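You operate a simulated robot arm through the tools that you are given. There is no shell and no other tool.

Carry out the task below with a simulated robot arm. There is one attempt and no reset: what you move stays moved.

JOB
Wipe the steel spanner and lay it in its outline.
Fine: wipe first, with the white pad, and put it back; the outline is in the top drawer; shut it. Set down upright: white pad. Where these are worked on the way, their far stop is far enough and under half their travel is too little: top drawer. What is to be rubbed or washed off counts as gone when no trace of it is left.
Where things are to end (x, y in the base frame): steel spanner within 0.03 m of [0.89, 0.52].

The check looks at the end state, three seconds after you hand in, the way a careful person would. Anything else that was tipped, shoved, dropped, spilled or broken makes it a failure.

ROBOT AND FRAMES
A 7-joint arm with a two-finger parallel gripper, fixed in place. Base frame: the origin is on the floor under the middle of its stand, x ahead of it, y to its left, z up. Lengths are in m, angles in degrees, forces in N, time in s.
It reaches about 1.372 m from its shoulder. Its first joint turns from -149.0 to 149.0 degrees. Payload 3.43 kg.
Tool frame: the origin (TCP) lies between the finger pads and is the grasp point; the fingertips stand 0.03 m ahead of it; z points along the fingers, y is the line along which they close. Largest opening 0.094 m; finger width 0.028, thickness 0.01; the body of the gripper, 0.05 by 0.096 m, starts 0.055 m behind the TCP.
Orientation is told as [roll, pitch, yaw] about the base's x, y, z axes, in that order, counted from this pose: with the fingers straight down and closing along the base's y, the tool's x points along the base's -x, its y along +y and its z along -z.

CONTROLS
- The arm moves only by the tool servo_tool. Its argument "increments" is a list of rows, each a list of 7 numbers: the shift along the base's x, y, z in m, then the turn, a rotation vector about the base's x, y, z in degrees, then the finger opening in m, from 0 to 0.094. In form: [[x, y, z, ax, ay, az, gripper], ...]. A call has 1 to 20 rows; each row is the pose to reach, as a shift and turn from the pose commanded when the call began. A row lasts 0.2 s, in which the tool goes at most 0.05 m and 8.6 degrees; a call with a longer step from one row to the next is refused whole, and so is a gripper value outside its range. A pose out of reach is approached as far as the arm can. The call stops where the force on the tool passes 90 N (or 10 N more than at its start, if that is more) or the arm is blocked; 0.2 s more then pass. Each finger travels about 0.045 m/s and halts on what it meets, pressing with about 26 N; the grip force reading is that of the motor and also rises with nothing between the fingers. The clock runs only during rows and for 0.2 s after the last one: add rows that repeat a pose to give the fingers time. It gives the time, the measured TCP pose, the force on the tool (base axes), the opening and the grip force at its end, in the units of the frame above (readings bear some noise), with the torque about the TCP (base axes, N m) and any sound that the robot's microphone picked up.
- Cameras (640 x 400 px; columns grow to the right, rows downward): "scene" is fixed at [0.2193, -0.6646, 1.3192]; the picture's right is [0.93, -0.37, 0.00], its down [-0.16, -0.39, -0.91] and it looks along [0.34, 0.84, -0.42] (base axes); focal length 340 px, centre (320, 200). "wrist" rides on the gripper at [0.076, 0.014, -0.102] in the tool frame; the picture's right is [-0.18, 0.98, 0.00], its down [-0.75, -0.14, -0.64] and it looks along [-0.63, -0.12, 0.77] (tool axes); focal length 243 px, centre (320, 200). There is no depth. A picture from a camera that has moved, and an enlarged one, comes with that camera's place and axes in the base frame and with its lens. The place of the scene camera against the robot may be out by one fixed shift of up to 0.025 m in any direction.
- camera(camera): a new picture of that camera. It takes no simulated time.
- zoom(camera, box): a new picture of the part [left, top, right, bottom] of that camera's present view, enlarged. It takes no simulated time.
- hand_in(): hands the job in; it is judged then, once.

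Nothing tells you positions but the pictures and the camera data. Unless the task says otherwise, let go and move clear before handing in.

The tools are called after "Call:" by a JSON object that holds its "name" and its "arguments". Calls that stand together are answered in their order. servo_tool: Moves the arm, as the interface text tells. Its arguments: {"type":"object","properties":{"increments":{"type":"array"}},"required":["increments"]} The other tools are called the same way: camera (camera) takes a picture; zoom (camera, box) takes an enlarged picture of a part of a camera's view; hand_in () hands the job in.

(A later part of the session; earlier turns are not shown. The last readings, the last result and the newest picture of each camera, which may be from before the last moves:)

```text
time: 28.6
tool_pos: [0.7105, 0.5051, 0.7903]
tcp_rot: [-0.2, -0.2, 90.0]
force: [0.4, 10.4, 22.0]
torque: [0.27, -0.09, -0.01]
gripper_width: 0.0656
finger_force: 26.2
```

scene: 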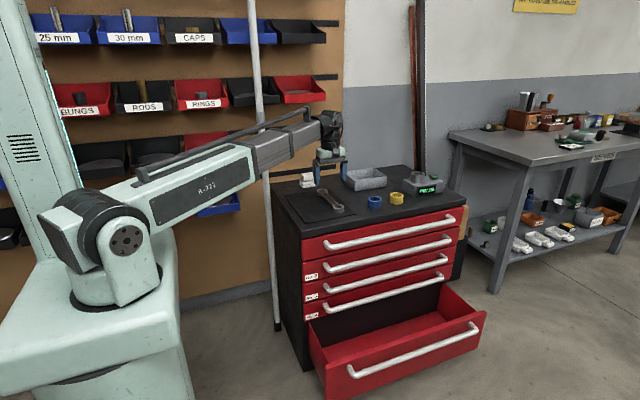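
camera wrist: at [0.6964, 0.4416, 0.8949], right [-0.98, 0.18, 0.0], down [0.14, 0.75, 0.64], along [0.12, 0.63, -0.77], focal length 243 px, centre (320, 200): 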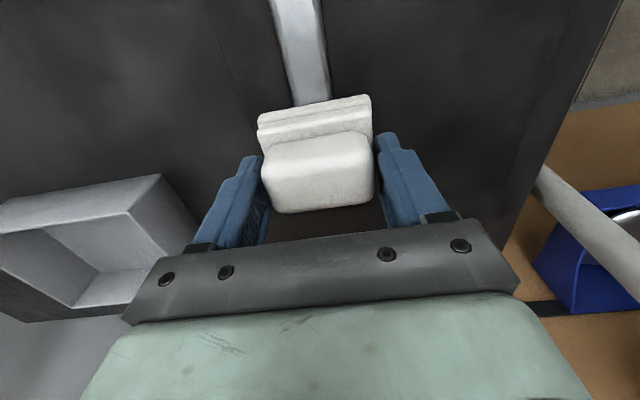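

Call:
{"name": "servo_tool", "arguments": {"increments": [[0, 0.007, 0.0003, 0, 0, 0, 0.03], [0, 0.014, 0.0003, 0, 0, 0, 0.03], [0, 0.006, 0.0003, 0, 0, 0, 0.03], [0, -0.004, 0.0003, 0, 0, 0, 0.03], [0, -0.014, 0.0003, 0, 0, 0, 0.03], [0, -0.024, 0.0003, 0, 0, 0, 0.03], [0, -0.012, 0.0003, 0, 0, 0, 0.03], [0, 0.0, 0.0003, 0, 0, 0, 0.03], [0, 0.014, 0.0003, 0, 0, 0, 0.03]]}}

Call:
{"name": "servo_tool", "arguments": {"increments": [[0, -0.01, -0.0003, 0, 0, 0, 0.03], [0, -0.02, -0.0003, 0, 0, 0, 0.03], [0, -0.03, -0.0003, 0, 0, 0, 0.03], [0, -0.02, -0.0003, 0, 0, 0, 0.03], [0, -0.01, -0.0003, 0, 0, 0, 0.03], [0, 0, -0.0003, 0, 0, 0, 0.03]]}}

```text
time: 30.6
tool_pos: [0.7112, 0.5201, 0.7894]
tcp_rot: [0.0, 0.1, 90.0]
force: [-0.3, 0.8, -0.9]
torque: [0.02, 0.0, 0.0]
gripper_width: 0.0651
finger_force: 25.6
```

```text
time: 32.0
tool_pos: [0.71, 0.5191, 0.7901]
tcp_rot: [0.0, 0.0, 90.0]
force: [0.5, -3.5, 5.2]
torque: [-0.34, -0.06, 0.0]
gripper_width: 0.0653
finger_force: 26.2
```

Lifting now to inspect the far end from the same viewpoint as before.

Call:
{"name": "servo_tool", "arguments": {"increments": [[0, 0, 0.01, 0, 0, 0, 0.03], [0, 0.005, 0.045, 0, 0, 0, 0.03], [0, 0.02, 0.08, 0, 0, 0, 0.03], [0, 0.022, 0.084, 0, 0, 0, 0.03]]}}

Call:
{"name": "zoom", "arguments": {"camera": "wrist", "box": [240, 0, 400, 100]}}

Call:
{"name": "zoom", "arguments": {"camera": "scene", "box": [300, 175, 350, 215]}}

Call:
{"name": "camera", "arguments": {"camera": "wrist"}}

```text
time: 33.0
tool_pos: [0.7122, 0.5426, 0.8747]
tcp_rot: [0.0, 0.0, 90.1]
force: [-1.2, -0.5, -1.6]
torque: [-0.01, -0.01, -0.01]
gripper_width: 0.0655
finger_force: 26.2
```

```text
4.00 times, centred on (320, 50) of wrist
camera zoom: at [0.6962, 0.4647, 0.9769], right [-0.98, 0.18, 0.0], down [0.14, 0.75, 0.64], along [0.12, 0.63, -0.77], focal length 970 px, centre (320, 800)
```

zoom: 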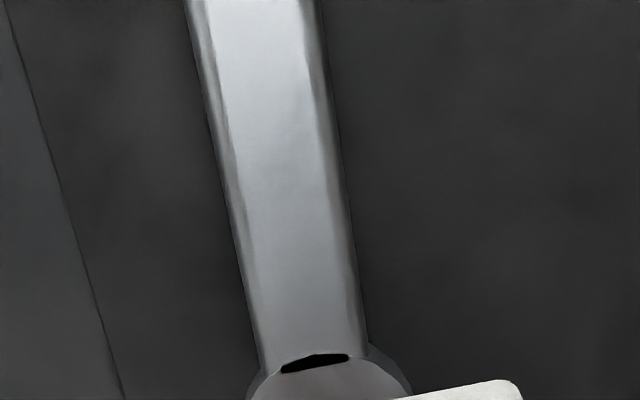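

```text
10.00 times, centred on (325, 195) of scene
camera zoom: at [0.2193, -0.6646, 1.3192], right [0.93, -0.37, 0.0], down [-0.16, -0.39, -0.91], along [0.34, 0.84, -0.42], focal length 3400 px, centre (270, 250)
```

zoom: 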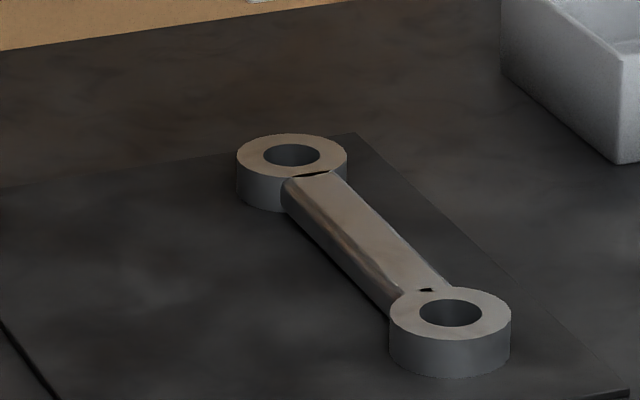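

```text
taken
camera wrist: at [0.6962, 0.4647, 0.9769], right [-0.98, 0.18, 0.0], down [0.14, 0.75, 0.64], along [0.12, 0.63, -0.77], focal length 243 px, centre (320, 200)
```

wrist: 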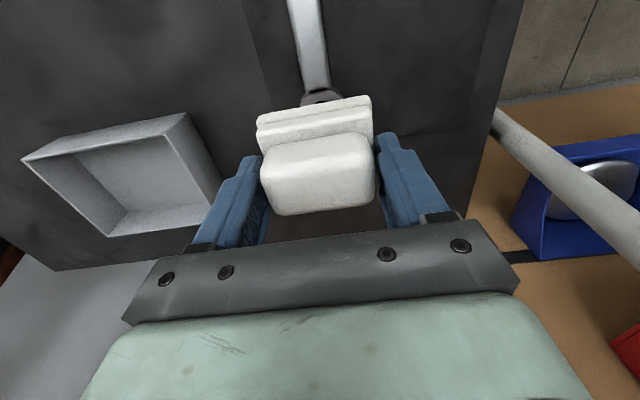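

The far end is clean now. I'll check the near end too before returning the pad.

Call:
{"name": "servo_tool", "arguments": {"increments": [[0, -0.04, 0.0, 0, 0, 0, 0.03], [0, -0.08, 0.0, 0, 0, 0, 0.03], [0, -0.12, 0.0, 0, 0, 0, 0.03]]}}

Call:
{"name": "camera", "arguments": {"camera": "wrist"}}

Call:
{"name": "zoom", "arguments": {"camera": "wrist", "box": [240, 0, 400, 100]}}

Call:
{"name": "zoom", "arguments": {"camera": "scene", "box": [315, 190, 350, 215]}}

```text
time: 33.8
tool_pos: [0.7113, 0.4223, 0.8741]
tcp_rot: [0.0, 0.0, 89.9]
force: [-0.1, -0.1, -2.0]
torque: [-0.01, 0.01, -0.01]
gripper_width: 0.0656
finger_force: 26.4
```

```text
taken
camera wrist: at [0.6968, 0.3448, 0.9758], right [-0.98, 0.18, 0.0], down [0.14, 0.75, 0.64], along [0.12, 0.63, -0.77], focal length 243 px, centre (320, 200)
```

wrist: 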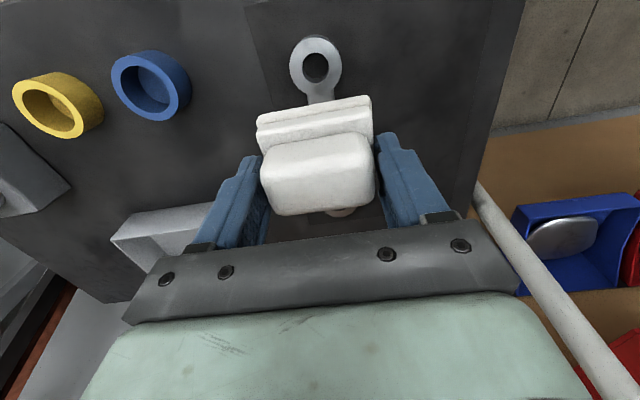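

```text
4.00 times, centred on (320, 50) of wrist
camera zoom: at [0.6968, 0.3448, 0.9758], right [-0.98, 0.18, 0.0], down [0.14, 0.75, 0.64], along [0.12, 0.63, -0.77], focal length 970 px, centre (320, 800)
```

zoom: 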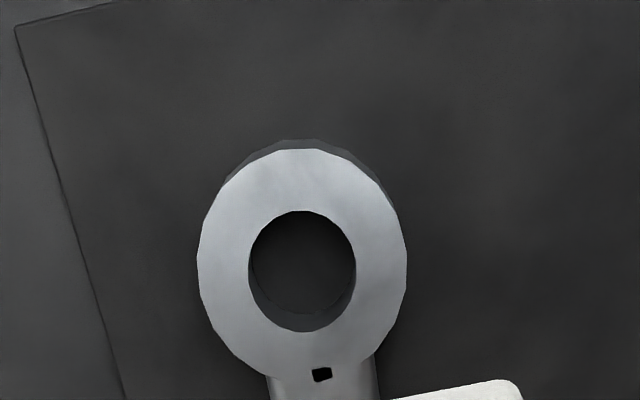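

```text
16.00 times, centred on (332, 202) of scene
camera zoom: at [0.2193, -0.6646, 1.3192], right [0.93, -0.37, 0.0], down [-0.16, -0.39, -0.91], along [0.34, 0.84, -0.42], focal length 5440 px, centre (120, 160)
```

zoom: 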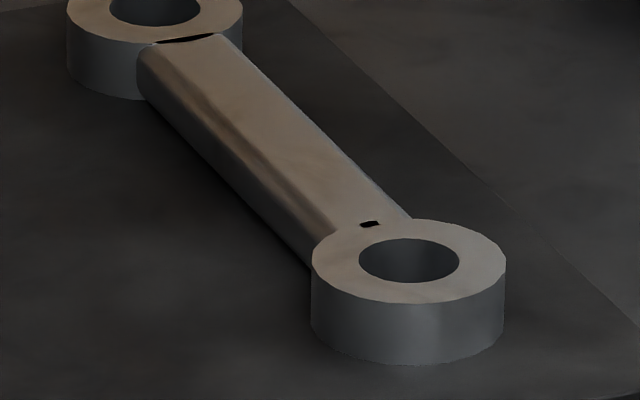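

Small black marks remain right at both shank–ring junctions (near y≈0.414, far y≈0.531). I'll wipe across those junctions, overlapping the ring tops, starting with the near one.

Call:
{"name": "servo_tool", "arguments": {"increments": [[0, 0.0, -0.04, 0, 0, 0, 0.03], [0, 0, -0.07, 0, 0, 0, 0.03], [0, 0, -0.08, 0, 0, 0, 0.03], [0, 0, -0.082, 0, 0, 0, 0.03]]}}

Call:
{"name": "servo_tool", "arguments": {"increments": [[0, 0.0, -0.0007, 0, 0, 0, 0.03], [0, 0, -0.0014, 0, 0, 0, 0.03]]}}

```text
time: 34.8
tool_pos: [0.7122, 0.4216, 0.7924]
tcp_rot: [0.0, 0.0, 90.0]
force: [0.7, 0.3, -1.8]
torque: [-0.01, -0.04, -0.04]
gripper_width: 0.0653
finger_force: 26.0
```

```text
time: 35.4
tool_pos: [0.711, 0.4205, 0.7901]
tcp_rot: [0.0, 0.0, 90.0]
force: [-0.6, -0.4, -1.8]
torque: [-0.01, 0.01, 0.03]
gripper_width: 0.0656
finger_force: 25.6
```

Call:
{"name": "servo_tool", "arguments": {"increments": [[0, 0.0, -0.0006, 0, 0, 0, 0.03], [0, 0, -0.0012, 0, 0, 0, 0.03]]}}

Call:
{"name": "servo_tool", "arguments": {"increments": [[0, 0.0, -0.0006, 0, 0, 0, 0.03]]}}

```text
time: 36.0
tool_pos: [0.7112, 0.4214, 0.7902]
tcp_rot: [-0.1, 0.0, 90.1]
force: [1.8, -0.6, 7.9]
torque: [-0.31, -0.08, 0.01]
gripper_width: 0.0653
finger_force: 25.3
```

```text
time: 36.4
tool_pos: [0.7117, 0.42, 0.7906]
tcp_rot: [0.0, 0.0, 90.1]
force: [3.1, -0.8, 20.7]
torque: [-0.39, -0.13, 0.04]
gripper_width: 0.0654
finger_force: 25.7
```

Call:
{"name": "servo_tool", "arguments": {"increments": [[0, -0.005, 0.0004, 0, 0, 0, 0.03], [0, -0.01, 0.0004, 0, 0, 0, 0.03], [0, -0.015, 0.0004, 0, 0, 0, 0.03], [0, -0.008, 0.0004, 0, 0, 0, 0.03], [0, 0.0, 0.0004, 0, 0, 0, 0.03], [0, 0.008, 0.0002, 0, 0, 0, 0.03], [0, 0.0, 0.0002, 0, 0, 0, 0.03], [0, -0.008, 0.0002, 0, 0, 0, 0.03], [0, -0.015, 0.0002, 0, 0, 0, 0.03]]}}

Call:
{"name": "servo_tool", "arguments": {"increments": [[0, 0.008, -0.0004, 0, 0, 0, 0.03], [0, 0.016, -0.0004, 0, 0, 0, 0.03], [0, 0.024, -0.0004, 0, 0, 0, 0.03], [0, 0.016, -0.0004, 0, 0, 0, 0.03], [0, 0.008, -0.0004, 0, 0, 0, 0.03], [0, 0.0, -0.0004, 0, 0, 0, 0.03], [0, 0.008, -0.0004, 0, 0, 0, 0.03], [0, 0.016, -0.0004, 0, 0, 0, 0.03]]}}

```text
time: 38.4
tool_pos: [0.7108, 0.4068, 0.79]
tcp_rot: [-0.1, 0.0, 90.0]
force: [0.4, 2.9, 7.0]
torque: [0.28, -0.01, 0.0]
gripper_width: 0.0651
finger_force: 25.6
```

```text
time: 40.2
tool_pos: [0.7116, 0.4204, 0.789]
tcp_rot: [0.0, 0.0, 90.0]
force: [-0.2, -6.9, 13.2]
torque: [-0.12, 0.02, 0.0]
gripper_width: 0.0656
finger_force: 25.7
```

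Now I'll lift and check the near junction.

Call:
{"name": "servo_tool", "arguments": {"increments": [[0, 0, 0.01, 0, 0, 0, 0.03], [0, 0.0, 0.045, 0, 0, 0, 0.03], [0, 0.01, 0.085, 0, 0, 0, 0.03]]}}

Call:
{"name": "zoom", "arguments": {"camera": "wrist", "box": [240, 0, 400, 100]}}

Call:
{"name": "zoom", "arguments": {"camera": "scene", "box": [315, 190, 350, 215]}}

Call:
{"name": "zoom", "arguments": {"camera": "scene", "box": [300, 175, 350, 215]}}

```text
time: 41.0
tool_pos: [0.7109, 0.4331, 0.8734]
tcp_rot: [0.0, 0.0, 90.0]
force: [0.7, 0.4, -0.2]
torque: [-0.04, 0.01, 0.0]
gripper_width: 0.0653
finger_force: 26.1
```

```text
4.00 times, centred on (320, 50) of wrist
camera zoom: at [0.6962, 0.3562, 0.9766], right [-0.98, 0.18, 0.0], down [0.14, 0.75, 0.64], along [0.12, 0.63, -0.77], focal length 970 px, centre (320, 800)
```

zoom: 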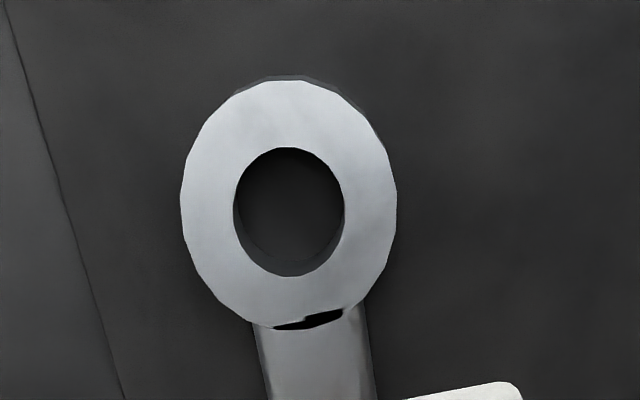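

```text
16.00 times, centred on (332, 202) of scene
camera zoom: at [0.2193, -0.6646, 1.3192], right [0.93, -0.37, 0.0], down [-0.16, -0.39, -0.91], along [0.34, 0.84, -0.42], focal length 5440 px, centre (120, 160)
```

zoom: 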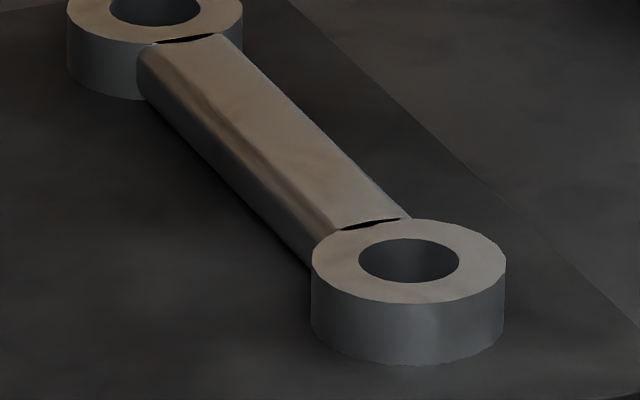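

```text
10.00 times, centred on (325, 195) of scene
camera zoom: at [0.2193, -0.6646, 1.3192], right [0.93, -0.37, 0.0], down [-0.16, -0.39, -0.91], along [0.34, 0.84, -0.42], focal length 3400 px, centre (270, 250)
```

zoom: 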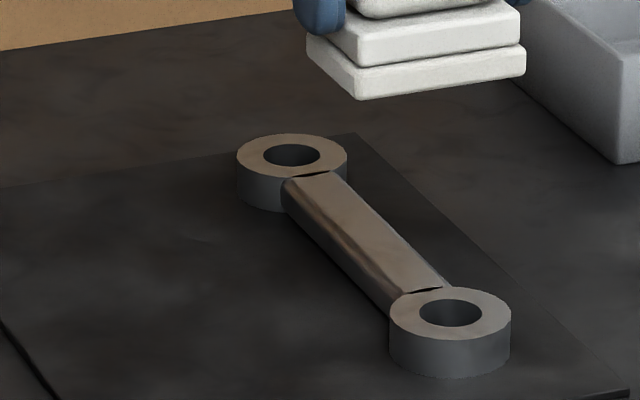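

The black slit now spans evenly at both junctions. It looks like the seam between shank and ring, which the film had partly hidden, and the shank itself is clean. I'll return the pad to its spot and inspect again afterwards.

Call:
{"name": "servo_tool", "arguments": {"increments": [[-0.003, 0.035, -0.01, 0, 0, 0, 0.03], [-0.007, 0.075, -0.025, 0, 0, 0, 0.03], [-0.012, 0.115, -0.04, 0, 0, 0, 0.03], [-0.017, 0.155, -0.055, 0, 0, 0, 0.03], [-0.022, 0.195, -0.07, 0, 0, 0, 0.03], [-0.022, 0.225, -0.083, 0, 0, 0, 0.03], [-0.022, 0.2395, -0.09, 0, 0, 0, 0.03], [-0.022, 0.2395, -0.095, 0, 0, 0, 0.03]]}}

Call:
{"name": "zoom", "arguments": {"camera": "scene", "box": [280, 155, 340, 195]}}

Call:
{"name": "camera", "arguments": {"camera": "wrist"}}

```text
time: 42.8
tool_pos: [0.6883, 0.672, 0.7796]
tcp_rot: [0.0, 0.0, 90.0]
force: [-0.1, -0.2, -1.6]
torque: [-0.01, 0.0, 0.02]
gripper_width: 0.0656
finger_force: 25.9
```

```text
10.00 times, centred on (310, 175) of scene
camera zoom: at [0.2193, -0.6646, 1.3192], right [0.93, -0.37, 0.0], down [-0.16, -0.39, -0.91], along [0.34, 0.84, -0.42], focal length 3400 px, centre (420, 450)
```

zoom: 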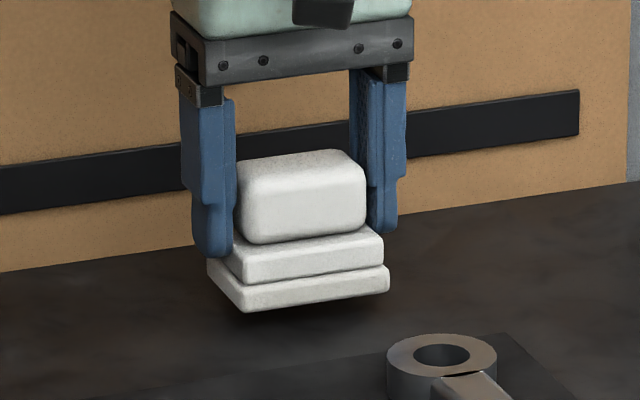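

```text
taken
camera wrist: at [0.6743, 0.5951, 0.8816], right [-0.98, 0.18, 0.0], down [0.14, 0.75, 0.64], along [0.12, 0.63, -0.77], focal length 243 px, centre (320, 200)
```

wrist: 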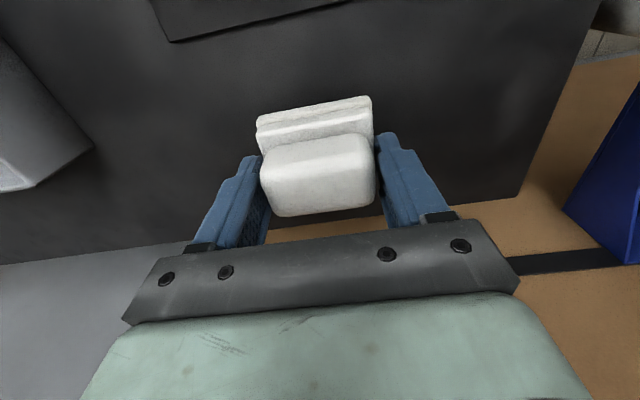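

Call:
{"name": "servo_tool", "arguments": {"increments": [[0, 0, -0.004, 0, 0, 0, 0.03], [0, 0, -0.007, 0, 0, 0, 0.03], [0, 0, -0.0085, 0, 0, 0, 0.03]]}}

Call:
{"name": "servo_tool", "arguments": {"increments": [[0, 0, -0.001, 0, 0, 0, 0.03]]}}

```text
time: 43.6
tool_pos: [0.6879, 0.6712, 0.7712]
tcp_rot: [0.0, 0.0, 90.0]
force: [0.3, 0.0, -1.7]
torque: [-0.05, -0.03, -0.01]
gripper_width: 0.0653
finger_force: 26.0
```

```text
time: 44.0
tool_pos: [0.6883, 0.6711, 0.7699]
tcp_rot: [0.0, 0.0, 90.0]
force: [-0.8, -0.8, 2.3]
torque: [0.05, -0.06, 0.01]
gripper_width: 0.0656
finger_force: 25.7
```

The pad touches the top. I'll settle it another half millimetre and open the fingers.

Call:
{"name": "servo_tool", "arguments": {"increments": [[0, 0, -0.0005, 0, 0, 0, 0.03], [0, 0, -0.0005, 0, 0, 0, 0.07], [0, 0, -0.0005, 0, 0, 0, 0.08], [0, 0, -0.0005, 0, 0, 0, 0.094], [0, 0, 0.0, 0, 0, 0, 0.094], [0, 0, 0.004, 0, 0, 0, 0.094]]}}

Call:
{"name": "camera", "arguments": {"camera": "wrist"}}

Call:
{"name": "zoom", "arguments": {"camera": "scene", "box": [280, 155, 340, 195]}}

```text
time: 45.4
tool_pos: [0.6888, 0.672, 0.7738]
tcp_rot: [0.0, 0.0, 90.0]
force: [0.0, 0.7, -0.3]
torque: [0.01, 0.01, -0.02]
gripper_width: 0.0939
finger_force: 0.1
```

```text
taken
camera wrist: at [0.674, 0.5951, 0.8751], right [-0.98, 0.18, 0.0], down [0.14, 0.75, 0.64], along [0.12, 0.63, -0.77], focal length 243 px, centre (320, 200)
```

wrist: 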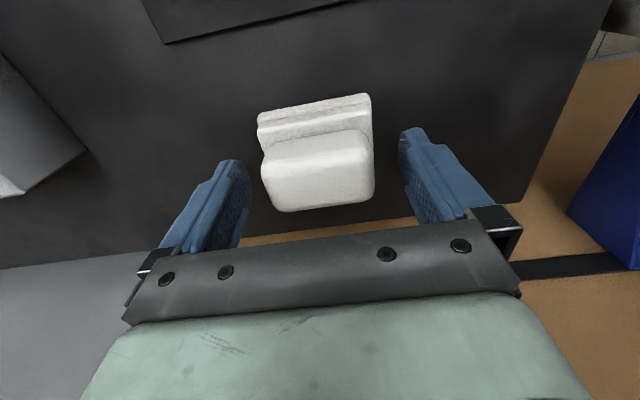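

```text
10.00 times, centred on (310, 175) of scene
camera zoom: at [0.2193, -0.6646, 1.3192], right [0.93, -0.37, 0.0], down [-0.16, -0.39, -0.91], along [0.34, 0.84, -0.42], focal length 3400 px, centre (420, 450)
```

zoom: 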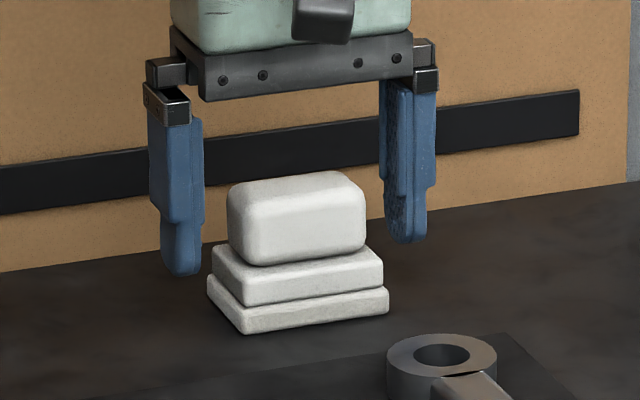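

The pad is back on its original spot, upright. I'll back out along -y and then view the whole spanner.

Call:
{"name": "servo_tool", "arguments": {"increments": [[0, -0.03, 0.0, 0, 0, 0, 0.094], [0, -0.07, 0.01, 0, 0, 0, 0.094], [0, -0.11, 0.04, 0, 0, 0, 0.094], [0, -0.15, 0.06, 0, 0, 0, 0.094], [0, -0.19, 0.08, 0, 0, 0, 0.094], [0, -0.21, 0.1, 0, 0, 0, 0.094]]}}

Call:
{"name": "camera", "arguments": {"camera": "wrist"}}

Call:
{"name": "zoom", "arguments": {"camera": "wrist", "box": [220, 30, 380, 130]}}

Call:
{"name": "zoom", "arguments": {"camera": "wrist", "box": [220, 120, 380, 220]}}

Call:
{"name": "zoom", "arguments": {"camera": "scene", "box": [305, 180, 355, 215]}}

```text
time: 46.8
tool_pos: [0.6902, 0.4608, 0.873]
tcp_rot: [-0.1, 0.0, 90.0]
force: [0.0, -0.7, -0.4]
torque: [0.0, 0.02, 0.0]
gripper_width: 0.094
finger_force: 0.1
```

```text
taken
camera wrist: at [0.675, 0.3841, 0.9765], right [-0.98, 0.18, 0.0], down [0.14, 0.75, 0.64], along [0.12, 0.63, -0.77], focal length 243 px, centre (320, 200)
```

wrist: 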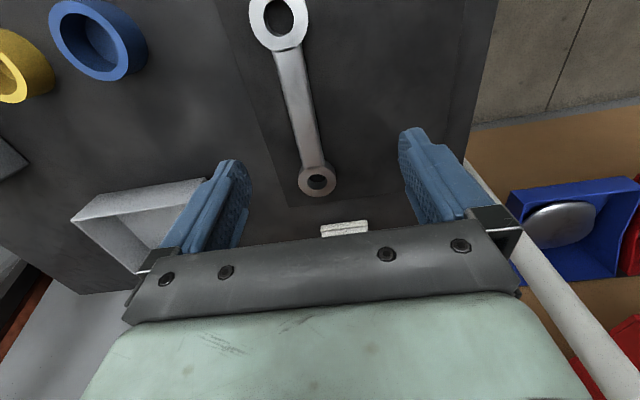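

```text
4.00 times, centred on (300, 80) of wrist
camera zoom: at [0.675, 0.3841, 0.9765], right [-0.98, 0.18, 0.0], down [0.14, 0.75, 0.64], along [0.12, 0.63, -0.77], focal length 970 px, centre (400, 680)
```

zoom: 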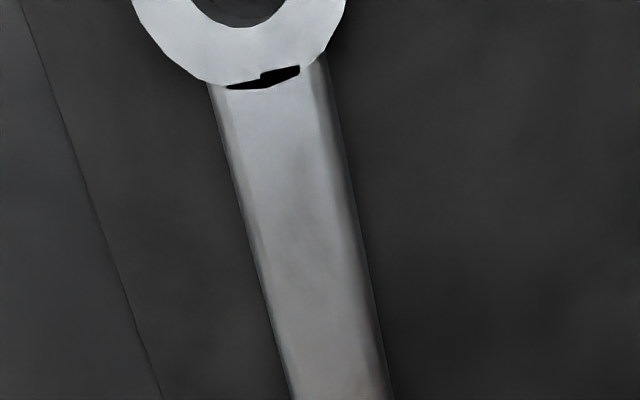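

```text
4.00 times, centred on (300, 170) of wrist
camera zoom: at [0.675, 0.3841, 0.9765], right [-0.98, 0.18, 0.0], down [0.14, 0.75, 0.64], along [0.12, 0.63, -0.77], focal length 970 px, centre (400, 320)
```

zoom: 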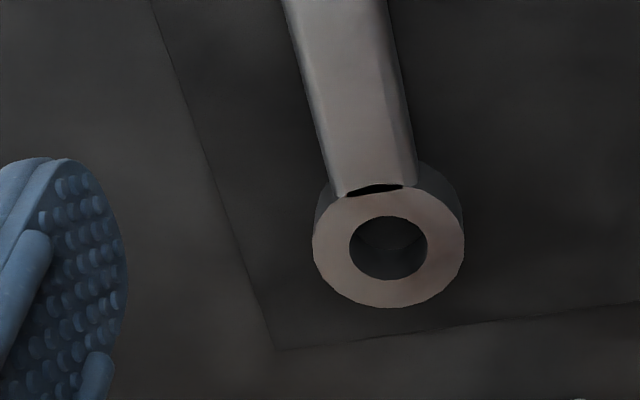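

```text
11.43 times, centred on (330, 198) of scene
camera zoom: at [0.2193, -0.6646, 1.3192], right [0.93, -0.37, 0.0], down [-0.16, -0.39, -0.91], along [0.34, 0.84, -0.42], focal length 3886 px, centre (206, 229)
```

zoom: 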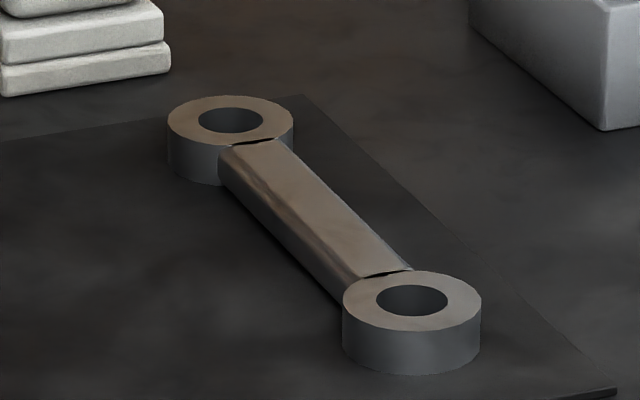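

The shank looks clean along its length. I'll take a very close look at the near junction to be sure no film is left there.

Call:
{"name": "servo_tool", "arguments": {"increments": [[0.01, -0.02, -0.03, 0, 0, 0, 0.094], [0.02, -0.04, -0.06, 0, 0, 0, 0.094], [0.02, -0.05, -0.085, 0, 0, 0, 0.094]]}}

Call:
{"name": "zoom", "arguments": {"camera": "wrist", "box": [270, 120, 350, 170]}}

Call:
{"name": "zoom", "arguments": {"camera": "wrist", "box": [240, 100, 400, 200]}}

```text
time: 47.6
tool_pos: [0.7093, 0.4102, 0.788]
tcp_rot: [0.1, -0.1, 89.9]
force: [1.1, 0.1, -1.4]
torque: [-0.01, 0.0, 0.02]
gripper_width: 0.0939
finger_force: 0.1
```

```text
8.00 times, centred on (310, 145) of wrist
camera zoom: at [0.6948, 0.3339, 0.8902], right [-0.98, 0.18, 0.0], down [0.14, 0.75, 0.64], along [0.12, 0.63, -0.77], focal length 1941 px, centre (400, 640)
```

zoom: 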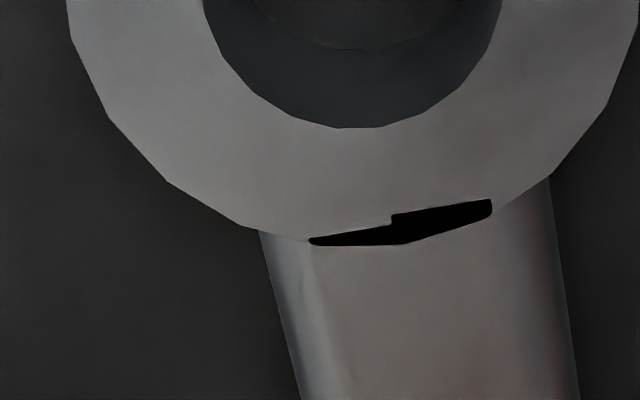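

```text
4.00 times, centred on (320, 150) of wrist
camera zoom: at [0.6948, 0.3339, 0.8902], right [-0.98, 0.18, 0.0], down [0.14, 0.75, 0.64], along [0.12, 0.63, -0.77], focal length 970 px, centre (320, 400)
```

zoom: 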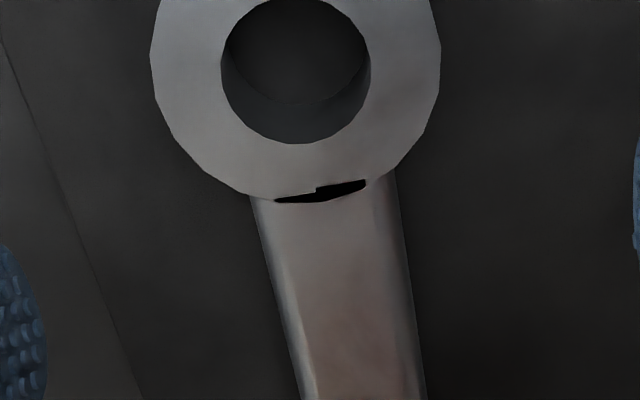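

The near junction shows only a seam artefact along the ring outline. I'll check the rest of the shank up close at the far half too.

Call:
{"name": "servo_tool", "arguments": {"increments": [[0, 0.04, 0.0, 0, 0, 0, 0.094], [0, 0.065, 0.0, 0, 0, 0, 0.094]]}}

Call:
{"name": "zoom", "arguments": {"camera": "wrist", "box": [240, 20, 400, 120]}}

Call:
{"name": "zoom", "arguments": {"camera": "wrist", "box": [240, 120, 400, 220]}}

Call:
{"name": "servo_tool", "arguments": {"increments": [[0, 0.03, 0.0, 0, 0, 0, 0.094], [0, 0.06, 0.0, 0, 0, 0, 0.094]]}}

Call:
{"name": "zoom", "arguments": {"camera": "wrist", "box": [240, 20, 400, 120]}}

Call:
{"name": "zoom", "arguments": {"camera": "wrist", "box": [240, 120, 400, 220]}}

```text
time: 48.2
tool_pos: [0.7101, 0.476, 0.7876]
tcp_rot: [0.0, 0.0, 90.0]
force: [0.3, 1.3, 0.2]
torque: [0.04, -0.03, 0.0]
gripper_width: 0.094
finger_force: 0.2
```

```text
4.00 times, centred on (320, 70) of wrist
camera zoom: at [0.6955, 0.3995, 0.8902], right [-0.98, 0.18, 0.0], down [0.14, 0.75, 0.64], along [0.12, 0.63, -0.77], focal length 970 px, centre (320, 720)
```

zoom: 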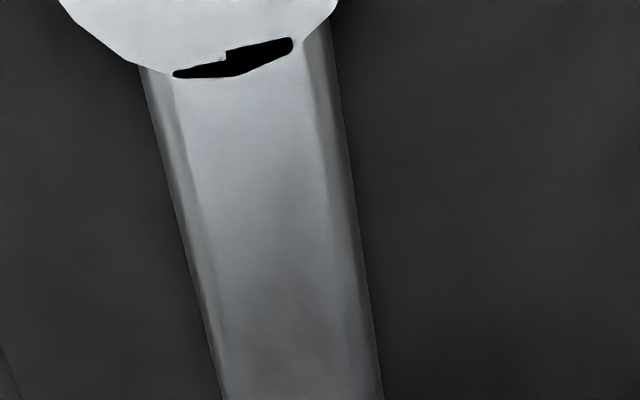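

```text
4.00 times, centred on (320, 170) of wrist
camera zoom: at [0.6955, 0.3995, 0.8902], right [-0.98, 0.18, 0.0], down [0.14, 0.75, 0.64], along [0.12, 0.63, -0.77], focal length 970 px, centre (320, 320)
```

zoom: 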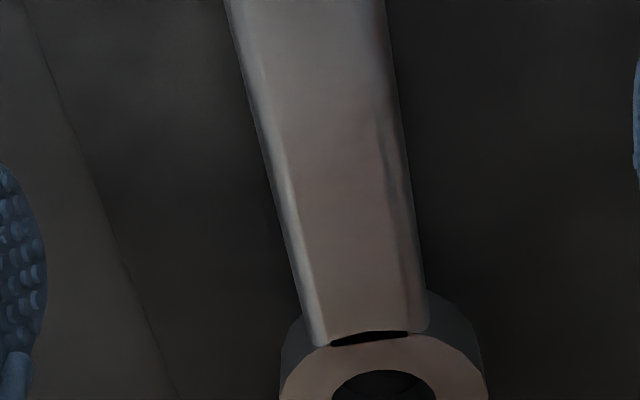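

```text
time: 48.8
tool_pos: [0.7075, 0.5354, 0.7905]
tcp_rot: [0.0, 0.0, 90.0]
force: [0.2, -0.3, 0.3]
torque: [-0.03, -0.03, 0.0]
gripper_width: 0.0941
finger_force: 0.0
```

```text
4.00 times, centred on (320, 70) of wrist
camera zoom: at [0.6945, 0.4584, 0.8921], right [-0.98, 0.18, 0.0], down [0.14, 0.75, 0.64], along [0.12, 0.63, -0.77], focal length 970 px, centre (320, 720)
```

zoom: 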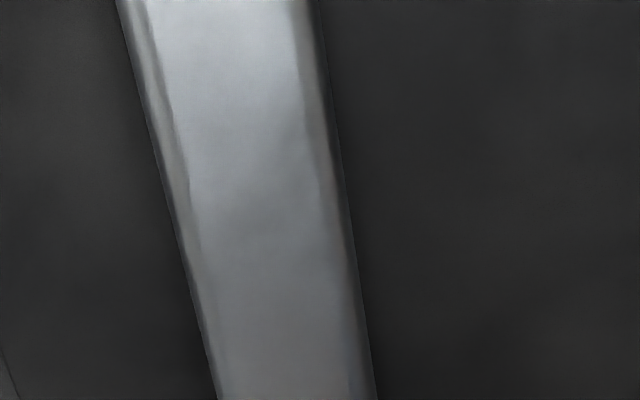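

```text
4.00 times, centred on (320, 170) of wrist
camera zoom: at [0.6945, 0.4584, 0.8921], right [-0.98, 0.18, 0.0], down [0.14, 0.75, 0.64], along [0.12, 0.63, -0.77], focal length 970 px, centre (320, 320)
```

zoom: 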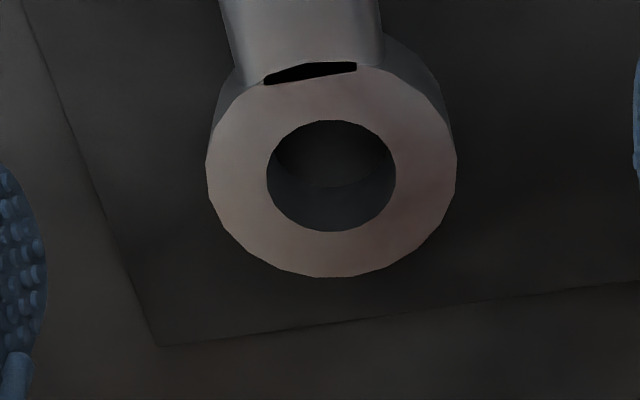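

The whole shank is clean. The black slivers lie inside the ring outlines, were already there at the start, and aren't dirt. Next I'll look at the top drawer's handle, moving in front of the cabinet with the camera facing it.

Call:
{"name": "servo_tool", "arguments": {"increments": [[0, 0, 0.04, 0, 0, 0, 0.094], [0, -0.02, 0.08, 0, 0, 0, 0.094], [0.01, -0.06, 0.1, 0, 0, 0, 0.094], [0.02, -0.105, 0.11, 0, 0, 0, 0.094], [0.03, -0.15, 0.11, 0, 0, 0, 0.094], [0.04, -0.195, 0.11, 0, 0, 0, 0.094], [0.05, -0.24, 0.11, 0, 0, 0, 0.094], [0.06, -0.285, 0.11, 0, 0, 0, 0.094], [0.07, -0.33, 0.11, 0, 0, 0, 0.094], [0.08, -0.375, 0.11, 0, 0, 0, 0.094], [0.09, -0.42, 0.11, 0, 0, 0, 0.094], [0.095, -0.435, 0.11, 0, 0, 0, 0.094]]}}

Call:
{"name": "camera", "arguments": {"camera": "wrist"}}

Call:
{"name": "camera", "arguments": {"camera": "scene"}}

```text
time: 51.4
tool_pos: [0.805, 0.1023, 0.8988]
tcp_rot: [0.0, 0.0, 90.0]
force: [-0.1, -0.3, -0.2]
torque: [0.0, 0.0, 0.02]
gripper_width: 0.0939
finger_force: 0.1
```

```text
taken
camera wrist: at [0.7896, 0.0246, 1.0017], right [-0.98, 0.18, 0.0], down [0.14, 0.75, 0.64], along [0.12, 0.63, -0.77], focal length 243 px, centre (320, 200)
```

wrist: 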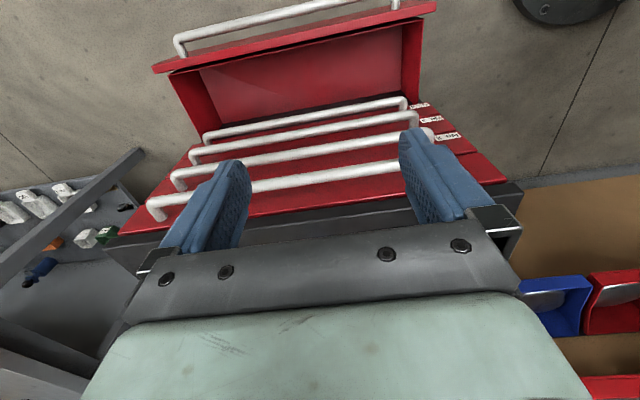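

```text
taken
```

scene: 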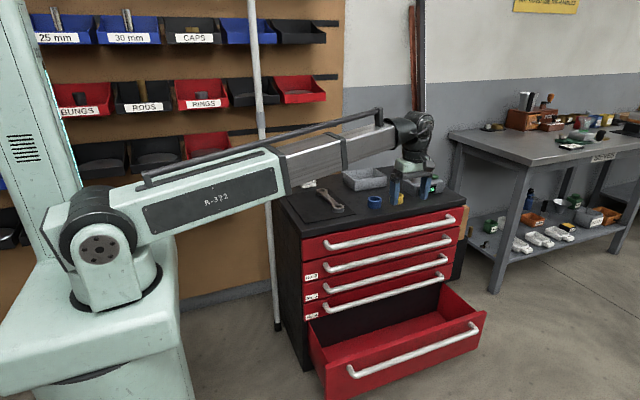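

I can see all the handles. I'll zoom in on the top bar and take a second view for triangulation.

Call:
{"name": "zoom", "arguments": {"camera": "wrist", "box": [240, 130, 400, 230]}}

Call:
{"name": "servo_tool", "arguments": {"increments": [[0, 0.03, -0.02, 0, 0, 0, 0.094], [0, 0.05, -0.04, 0, 0, 0, 0.094], [0, 0.06, -0.06, 0, 0, 0, 0.094]]}}

Call:
{"name": "zoom", "arguments": {"camera": "wrist", "box": [240, 100, 400, 200]}}

Call:
{"name": "camera", "arguments": {"camera": "wrist"}}

```text
4.00 times, centred on (320, 180) of wrist
camera zoom: at [0.7896, 0.0246, 1.0017], right [-0.98, 0.18, 0.0], down [0.14, 0.75, 0.64], along [0.12, 0.63, -0.77], focal length 970 px, centre (320, 280)
```

zoom: 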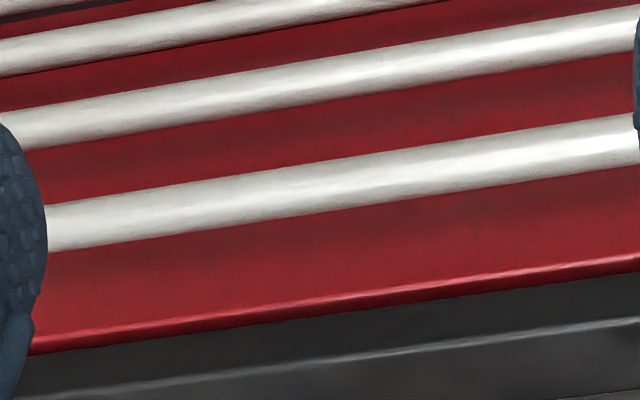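

```text
time: 52.2
tool_pos: [0.8032, 0.1629, 0.8379]
tcp_rot: [0.0, 0.1, 90.0]
force: [0.4, 0.4, -0.1]
torque: [0.0, 0.0, -0.02]
gripper_width: 0.0941
finger_force: 0.0
```

```text
4.00 times, centred on (320, 150) of wrist
camera zoom: at [0.7888, 0.0856, 0.9397], right [-0.98, 0.18, 0.0], down [0.14, 0.75, 0.64], along [0.12, 0.63, -0.77], focal length 970 px, centre (320, 400)
```

zoom: 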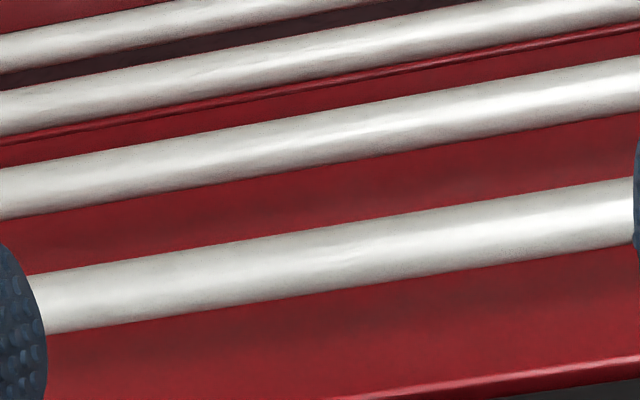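

```text
taken
camera wrist: at [0.7888, 0.0856, 0.9397], right [-0.98, 0.18, 0.0], down [0.14, 0.75, 0.64], along [0.12, 0.63, -0.77], focal length 243 px, centre (320, 200)
```

wrist: 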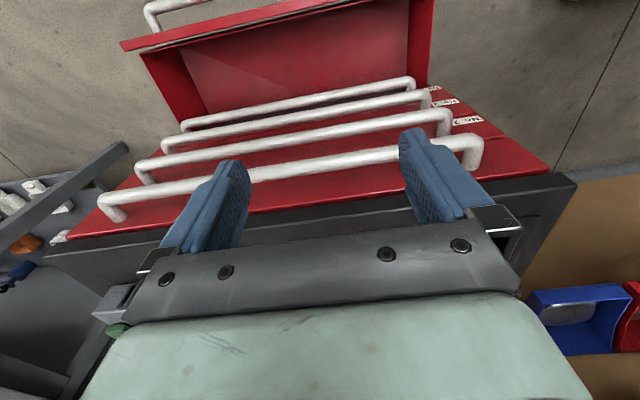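

The top bar comes out at about y≈0.262, z≈0.648, spanning x≈0.63–1.14, with about 26 mm of gap behind it. I'll turn the gripper back to yaw 0 so the fingers close along y, and tilt slightly so the body clears the cabinet top.

Call:
{"name": "servo_tool", "arguments": {"increments": [[0.008, 0, 0, 0, 0, -8, 0.094], [0.016, 0, 0, 0, 0, -16, 0.094], [0.024, 0, 0, 0, 0, -24, 0.094], [0.032, 0, 0, 0, 0, -32, 0.094], [0.04, 0, 0, 0, 0, -40, 0.094], [0.048, 0, 0, 0, 0, -48, 0.094], [0.056, 0, 0, 0, 0, -56, 0.094], [0.064, 0, 0, 0, 0, -64, 0.094], [0.072, 0, 0, 0, 0, -72, 0.094], [0.08, 0, 0, 0, 0, -80, 0.06], [0.082, 0, 0, 0, 0, -88, 0.05], [0.082, 0, 0, 0, 0, -90, 0.05]]}}

Call:
{"name": "servo_tool", "arguments": {"increments": [[0, 0.02, -0.03, 6, 0, 0, 0.05], [0, 0.04, -0.06, 12, 0, 0, 0.05], [0, 0.06, -0.08, 12, 0, 0, 0.05]]}}

Call:
{"name": "camera", "arguments": {"camera": "wrist"}}

Call:
{"name": "zoom", "arguments": {"camera": "scene", "box": [340, 150, 460, 250]}}

```text
time: 54.8
tool_pos: [0.886, 0.162, 0.8379]
tcp_rot: [0.0, 0.0, -0.1]
force: [-0.7, -0.2, -0.5]
torque: [0.01, 0.01, 0.01]
gripper_width: 0.0497
finger_force: 0.0
```

```text
time: 55.6
tool_pos: [0.888, 0.2193, 0.7568]
tcp_rot: [12.2, -0.1, 0.0]
force: [-0.7, 0.0, -0.3]
torque: [0.01, -0.01, -0.01]
gripper_width: 0.0501
finger_force: 0.0
```

```text
taken
camera wrist: at [0.8103, 0.2113, 0.8601], right [0.18, 0.96, 0.21], down [0.75, -0.27, 0.6], along [0.63, 0.04, -0.77], focal length 243 px, centre (320, 200)
```

wrist: 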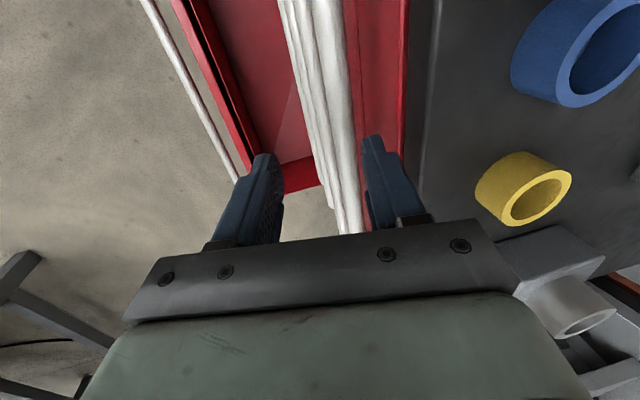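

```text
4.00 times, centred on (400, 200) of scene
camera zoom: at [0.2193, -0.6646, 1.3192], right [0.93, -0.37, 0.0], down [-0.16, -0.39, -0.91], along [0.34, 0.84, -0.42], focal length 1360 px, centre (0, 200)
```

zoom: 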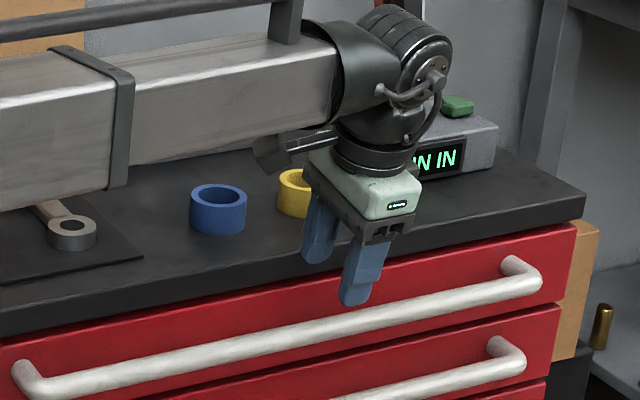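

Call:
{"name": "zoom", "arguments": {"camera": "wrist", "box": [260, 0, 440, 120]}}

Call:
{"name": "zoom", "arguments": {"camera": "wrist", "box": [260, 120, 440, 240]}}

```text
3.33 times, centred on (350, 60) of wrist
camera zoom: at [0.8103, 0.2113, 0.8601], right [0.18, 0.96, 0.21], down [0.75, -0.27, 0.6], along [0.63, 0.04, -0.77], focal length 809 px, centre (220, 667)
```

zoom: 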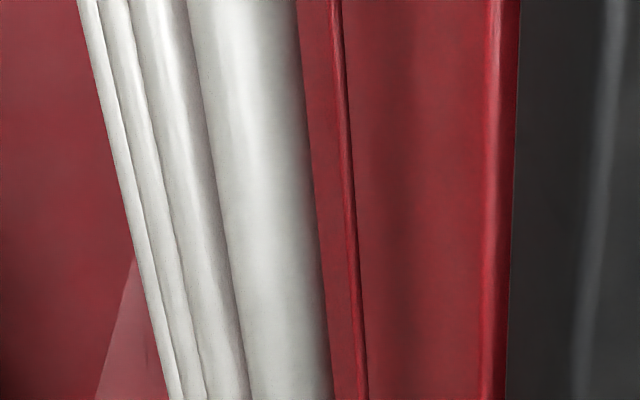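

```text
3.33 times, centred on (350, 180) of wrist
camera zoom: at [0.8103, 0.2113, 0.8601], right [0.18, 0.96, 0.21], down [0.75, -0.27, 0.6], along [0.63, 0.04, -0.77], focal length 809 px, centre (220, 267)
```

zoom: 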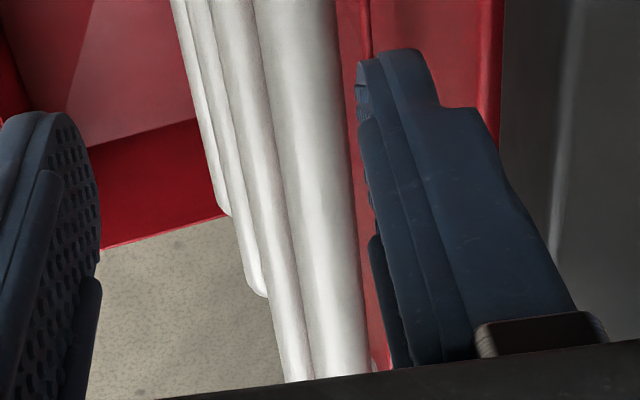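

Triangulated with the new view: the bar is at y≈0.260, z≈0.651. I'll slide the fingers down around it along the tilted tool axis.

Call:
{"name": "servo_tool", "arguments": {"increments": [[0, 0.012, -0.018, 0, 0, 0, 0.042], [0, 0.0228, -0.036, 0, 0, 0, 0.042], [0, 0.027, -0.056, 0, 0, 0, 0.042], [0, 0.0312, -0.075, 0, 0, 0, 0.042], [0, 0.0353, -0.0948, 0, 0, 0, 0.042]]}}

Call:
{"name": "camera", "arguments": {"camera": "wrist"}}

Call:
{"name": "zoom", "arguments": {"camera": "scene", "box": [340, 170, 460, 250]}}

```text
time: 56.8
tool_pos: [0.8886, 0.2577, 0.6631]
tcp_rot: [12.0, 0.0, 0.1]
force: [0.7, 0.3, -1.1]
torque: [-0.01, 0.0, 0.03]
gripper_width: 0.0422
finger_force: 0.0
```

```text
taken
camera wrist: at [0.8111, 0.2489, 0.7651], right [0.18, 0.96, 0.2], down [0.75, -0.27, 0.6], along [0.63, 0.04, -0.77], focal length 243 px, centre (320, 200)
```

wrist: 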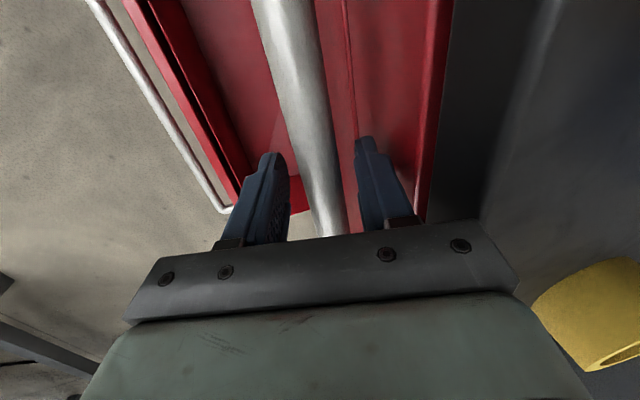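

```text
5.00 times, centred on (400, 210) of scene
camera zoom: at [0.2193, -0.6646, 1.3192], right [0.93, -0.37, 0.0], down [-0.16, -0.39, -0.91], along [0.34, 0.84, -0.42], focal length 1700 px, centre (-80, 150)
```

zoom: 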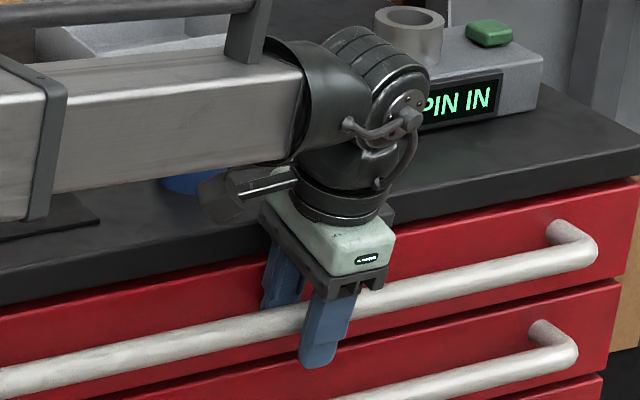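

The bar sits between the fingers. I'll grip it and start pulling gently.

Call:
{"name": "servo_tool", "arguments": {"increments": [[0, 0, 0, 0, 0, 0, 0.03], [0, 0, 0, 0, 0, 0, 0.01], [0, 0, 0, 0, 0, 0, 0.01]]}}

Call:
{"name": "servo_tool", "arguments": {"increments": [[0, -0.004, 0, 0, 0, 0, 0.01], [0, -0.01, 0, 0, 0, 0, 0.01], [0, -0.02, 0, 0, 0, 0, 0.01]]}}

```text
time: 57.6
tool_pos: [0.887, 0.2569, 0.6624]
tcp_rot: [12.1, -0.1, 0.0]
force: [0.1, 2.6, 10.0]
torque: [0.0, 0.14, -0.01]
gripper_width: 0.0234
finger_force: 41.9
```

```text
time: 58.4
tool_pos: [0.8878, 0.2368, 0.6647]
tcp_rot: [12.0, -0.2, -0.2]
force: [14.0, -0.2, 30.9]
torque: [-0.01, 0.87, 0.26]
gripper_width: 0.0219
finger_force: 45.5
```

Call:
{"name": "camera", "arguments": {"camera": "wrist"}}

Call:
{"name": "zoom", "arguments": {"camera": "scene", "box": [300, 180, 480, 300]}}

```text
taken
camera wrist: at [0.8106, 0.228, 0.7669], right [0.18, 0.96, 0.21], down [0.75, -0.27, 0.6], along [0.63, 0.04, -0.77], focal length 243 px, centre (320, 200)
```

wrist: 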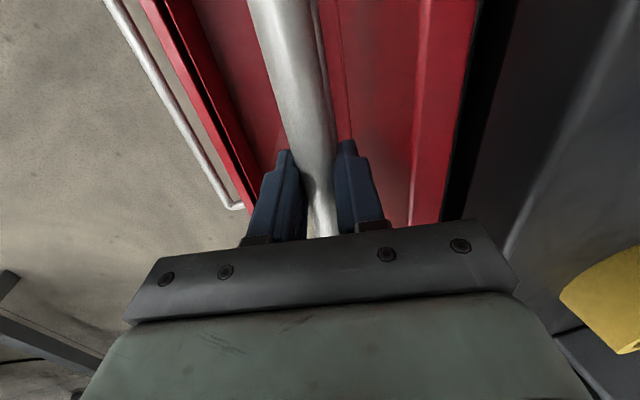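

```text
3.33 times, centred on (390, 240) of scene
camera zoom: at [0.2193, -0.6646, 1.3192], right [0.93, -0.37, 0.0], down [-0.16, -0.39, -0.91], along [0.34, 0.84, -0.42], focal length 1133 px, centre (87, 67)
```

zoom: 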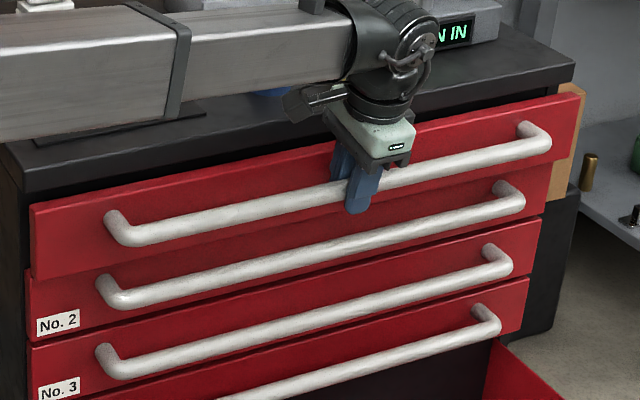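

The drawer is opening smoothly. I'll loosen the grip to a hook to relieve the side forces and keep pulling.

Call:
{"name": "servo_tool", "arguments": {"increments": [[0, 0, 0, 0, 0, 0, 0.028], [0, -0.01, 0, 0, 0, 0, 0.028], [0, -0.025, 0, 0, 0, 0, 0.028], [0, -0.04, 0, 0, 0, 0, 0.028], [0, -0.055, 0, 0, 0, 0, 0.028], [0, -0.07, 0, 0, 0, 0, 0.028], [0, -0.085, 0, 0, 0, 0, 0.028], [0, -0.1, 0, 0, 0, 0, 0.028]]}}

Call:
{"name": "zoom", "arguments": {"camera": "scene", "box": [280, 160, 500, 300]}}

```text
time: 60.2
tool_pos: [0.8863, 0.1361, 0.6625]
tcp_rot: [12.0, -0.1, 0.1]
force: [-0.3, 0.9, -1.4]
torque: [-0.01, 0.03, 0.03]
gripper_width: 0.0277
finger_force: 0.0
```

```text
2.86 times, centred on (390, 230) of scene
camera zoom: at [0.2193, -0.6646, 1.3192], right [0.93, -0.37, 0.0], down [-0.16, -0.39, -0.91], along [0.34, 0.84, -0.42], focal length 971 px, centre (120, 114)
```

zoom: 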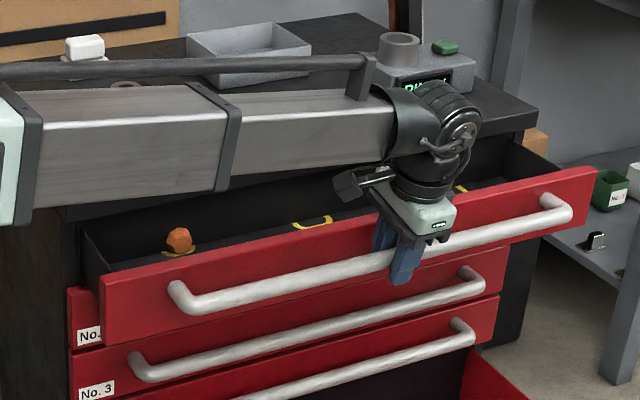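

The drawer is about 12 cm out, and inside I can see yellow outlines and an orange object. I'll keep pulling toward the stop.

Call:
{"name": "servo_tool", "arguments": {"increments": [[0, -0.015, 0, 0, 0, 0, 0.028], [0, -0.03, 0, 0, 0, 0, 0.028], [0, -0.045, 0, 0, 0, 0, 0.028], [0, -0.06, 0, 0, 0, 0, 0.028], [0, -0.075, 0, 0, 0, 0, 0.028], [0, -0.09, 0, 0, 0, 0, 0.028], [0, -0.105, 0, 0, 0, 0, 0.028], [0, -0.12, 0, 0, 0, 0, 0.028], [0, -0.135, 0, 0, 0, 0, 0.028], [0, -0.15, 0, 0, 0, 0, 0.028]]}}

Call:
{"name": "zoom", "arguments": {"camera": "scene", "box": [280, 160, 500, 300]}}

```text
time: 62.4
tool_pos: [0.8851, -0.0133, 0.6614]
tcp_rot: [12.1, 0.0, 0.0]
force: [0.0, -0.1, 1.0]
torque: [0.0, 0.01, 0.02]
gripper_width: 0.028
finger_force: 0.0
```

```text
2.86 times, centred on (390, 230) of scene
camera zoom: at [0.2193, -0.6646, 1.3192], right [0.93, -0.37, 0.0], down [-0.16, -0.39, -0.91], along [0.34, 0.84, -0.42], focal length 971 px, centre (120, 114)
```

zoom: 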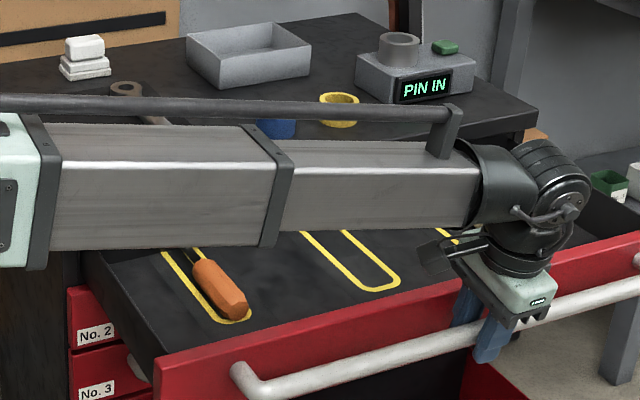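

A screwdriver lies in the left outline, the middle outline looks empty, and there's another to the right. I'll pull on to the stop.

Call:
{"name": "servo_tool", "arguments": {"increments": [[0, -0.015, 0, 0, 0, 0, 0.028], [0, -0.03, 0, 0, 0, 0, 0.028], [0, -0.045, 0, 0, 0, 0, 0.028], [0, -0.06, 0, 0, 0, 0, 0.028], [0, -0.07, 0, 0, 0, 0, 0.028], [0, -0.08, 0, 0, 0, 0, 0.028], [0, -0.09, 0, 0, 0, 0, 0.028], [0, -0.1, 0, 0, 0, 0, 0.028]]}}

Call:
{"name": "zoom", "arguments": {"camera": "scene", "box": [280, 160, 500, 300]}}

```text
time: 64.2
tool_pos: [0.8864, -0.1142, 0.6634]
tcp_rot: [12.0, 0.0, 0.0]
force: [-0.3, -0.3, 0.9]
torque: [0.0, -0.04, 0.01]
gripper_width: 0.0281
finger_force: 0.4
```

```text
2.86 times, centred on (390, 230) of scene
camera zoom: at [0.2193, -0.6646, 1.3192], right [0.93, -0.37, 0.0], down [-0.16, -0.39, -0.91], along [0.34, 0.84, -0.42], focal length 971 px, centre (120, 114)
```

zoom: 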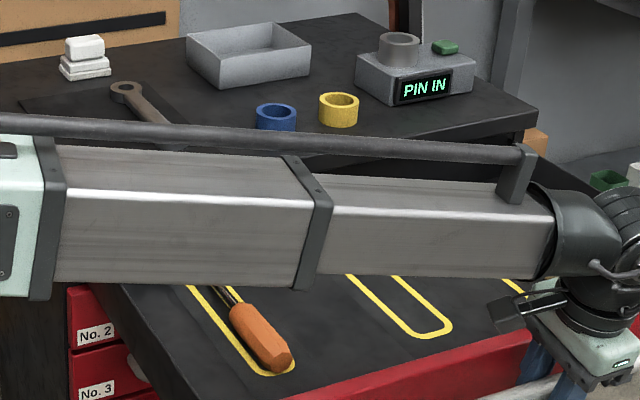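

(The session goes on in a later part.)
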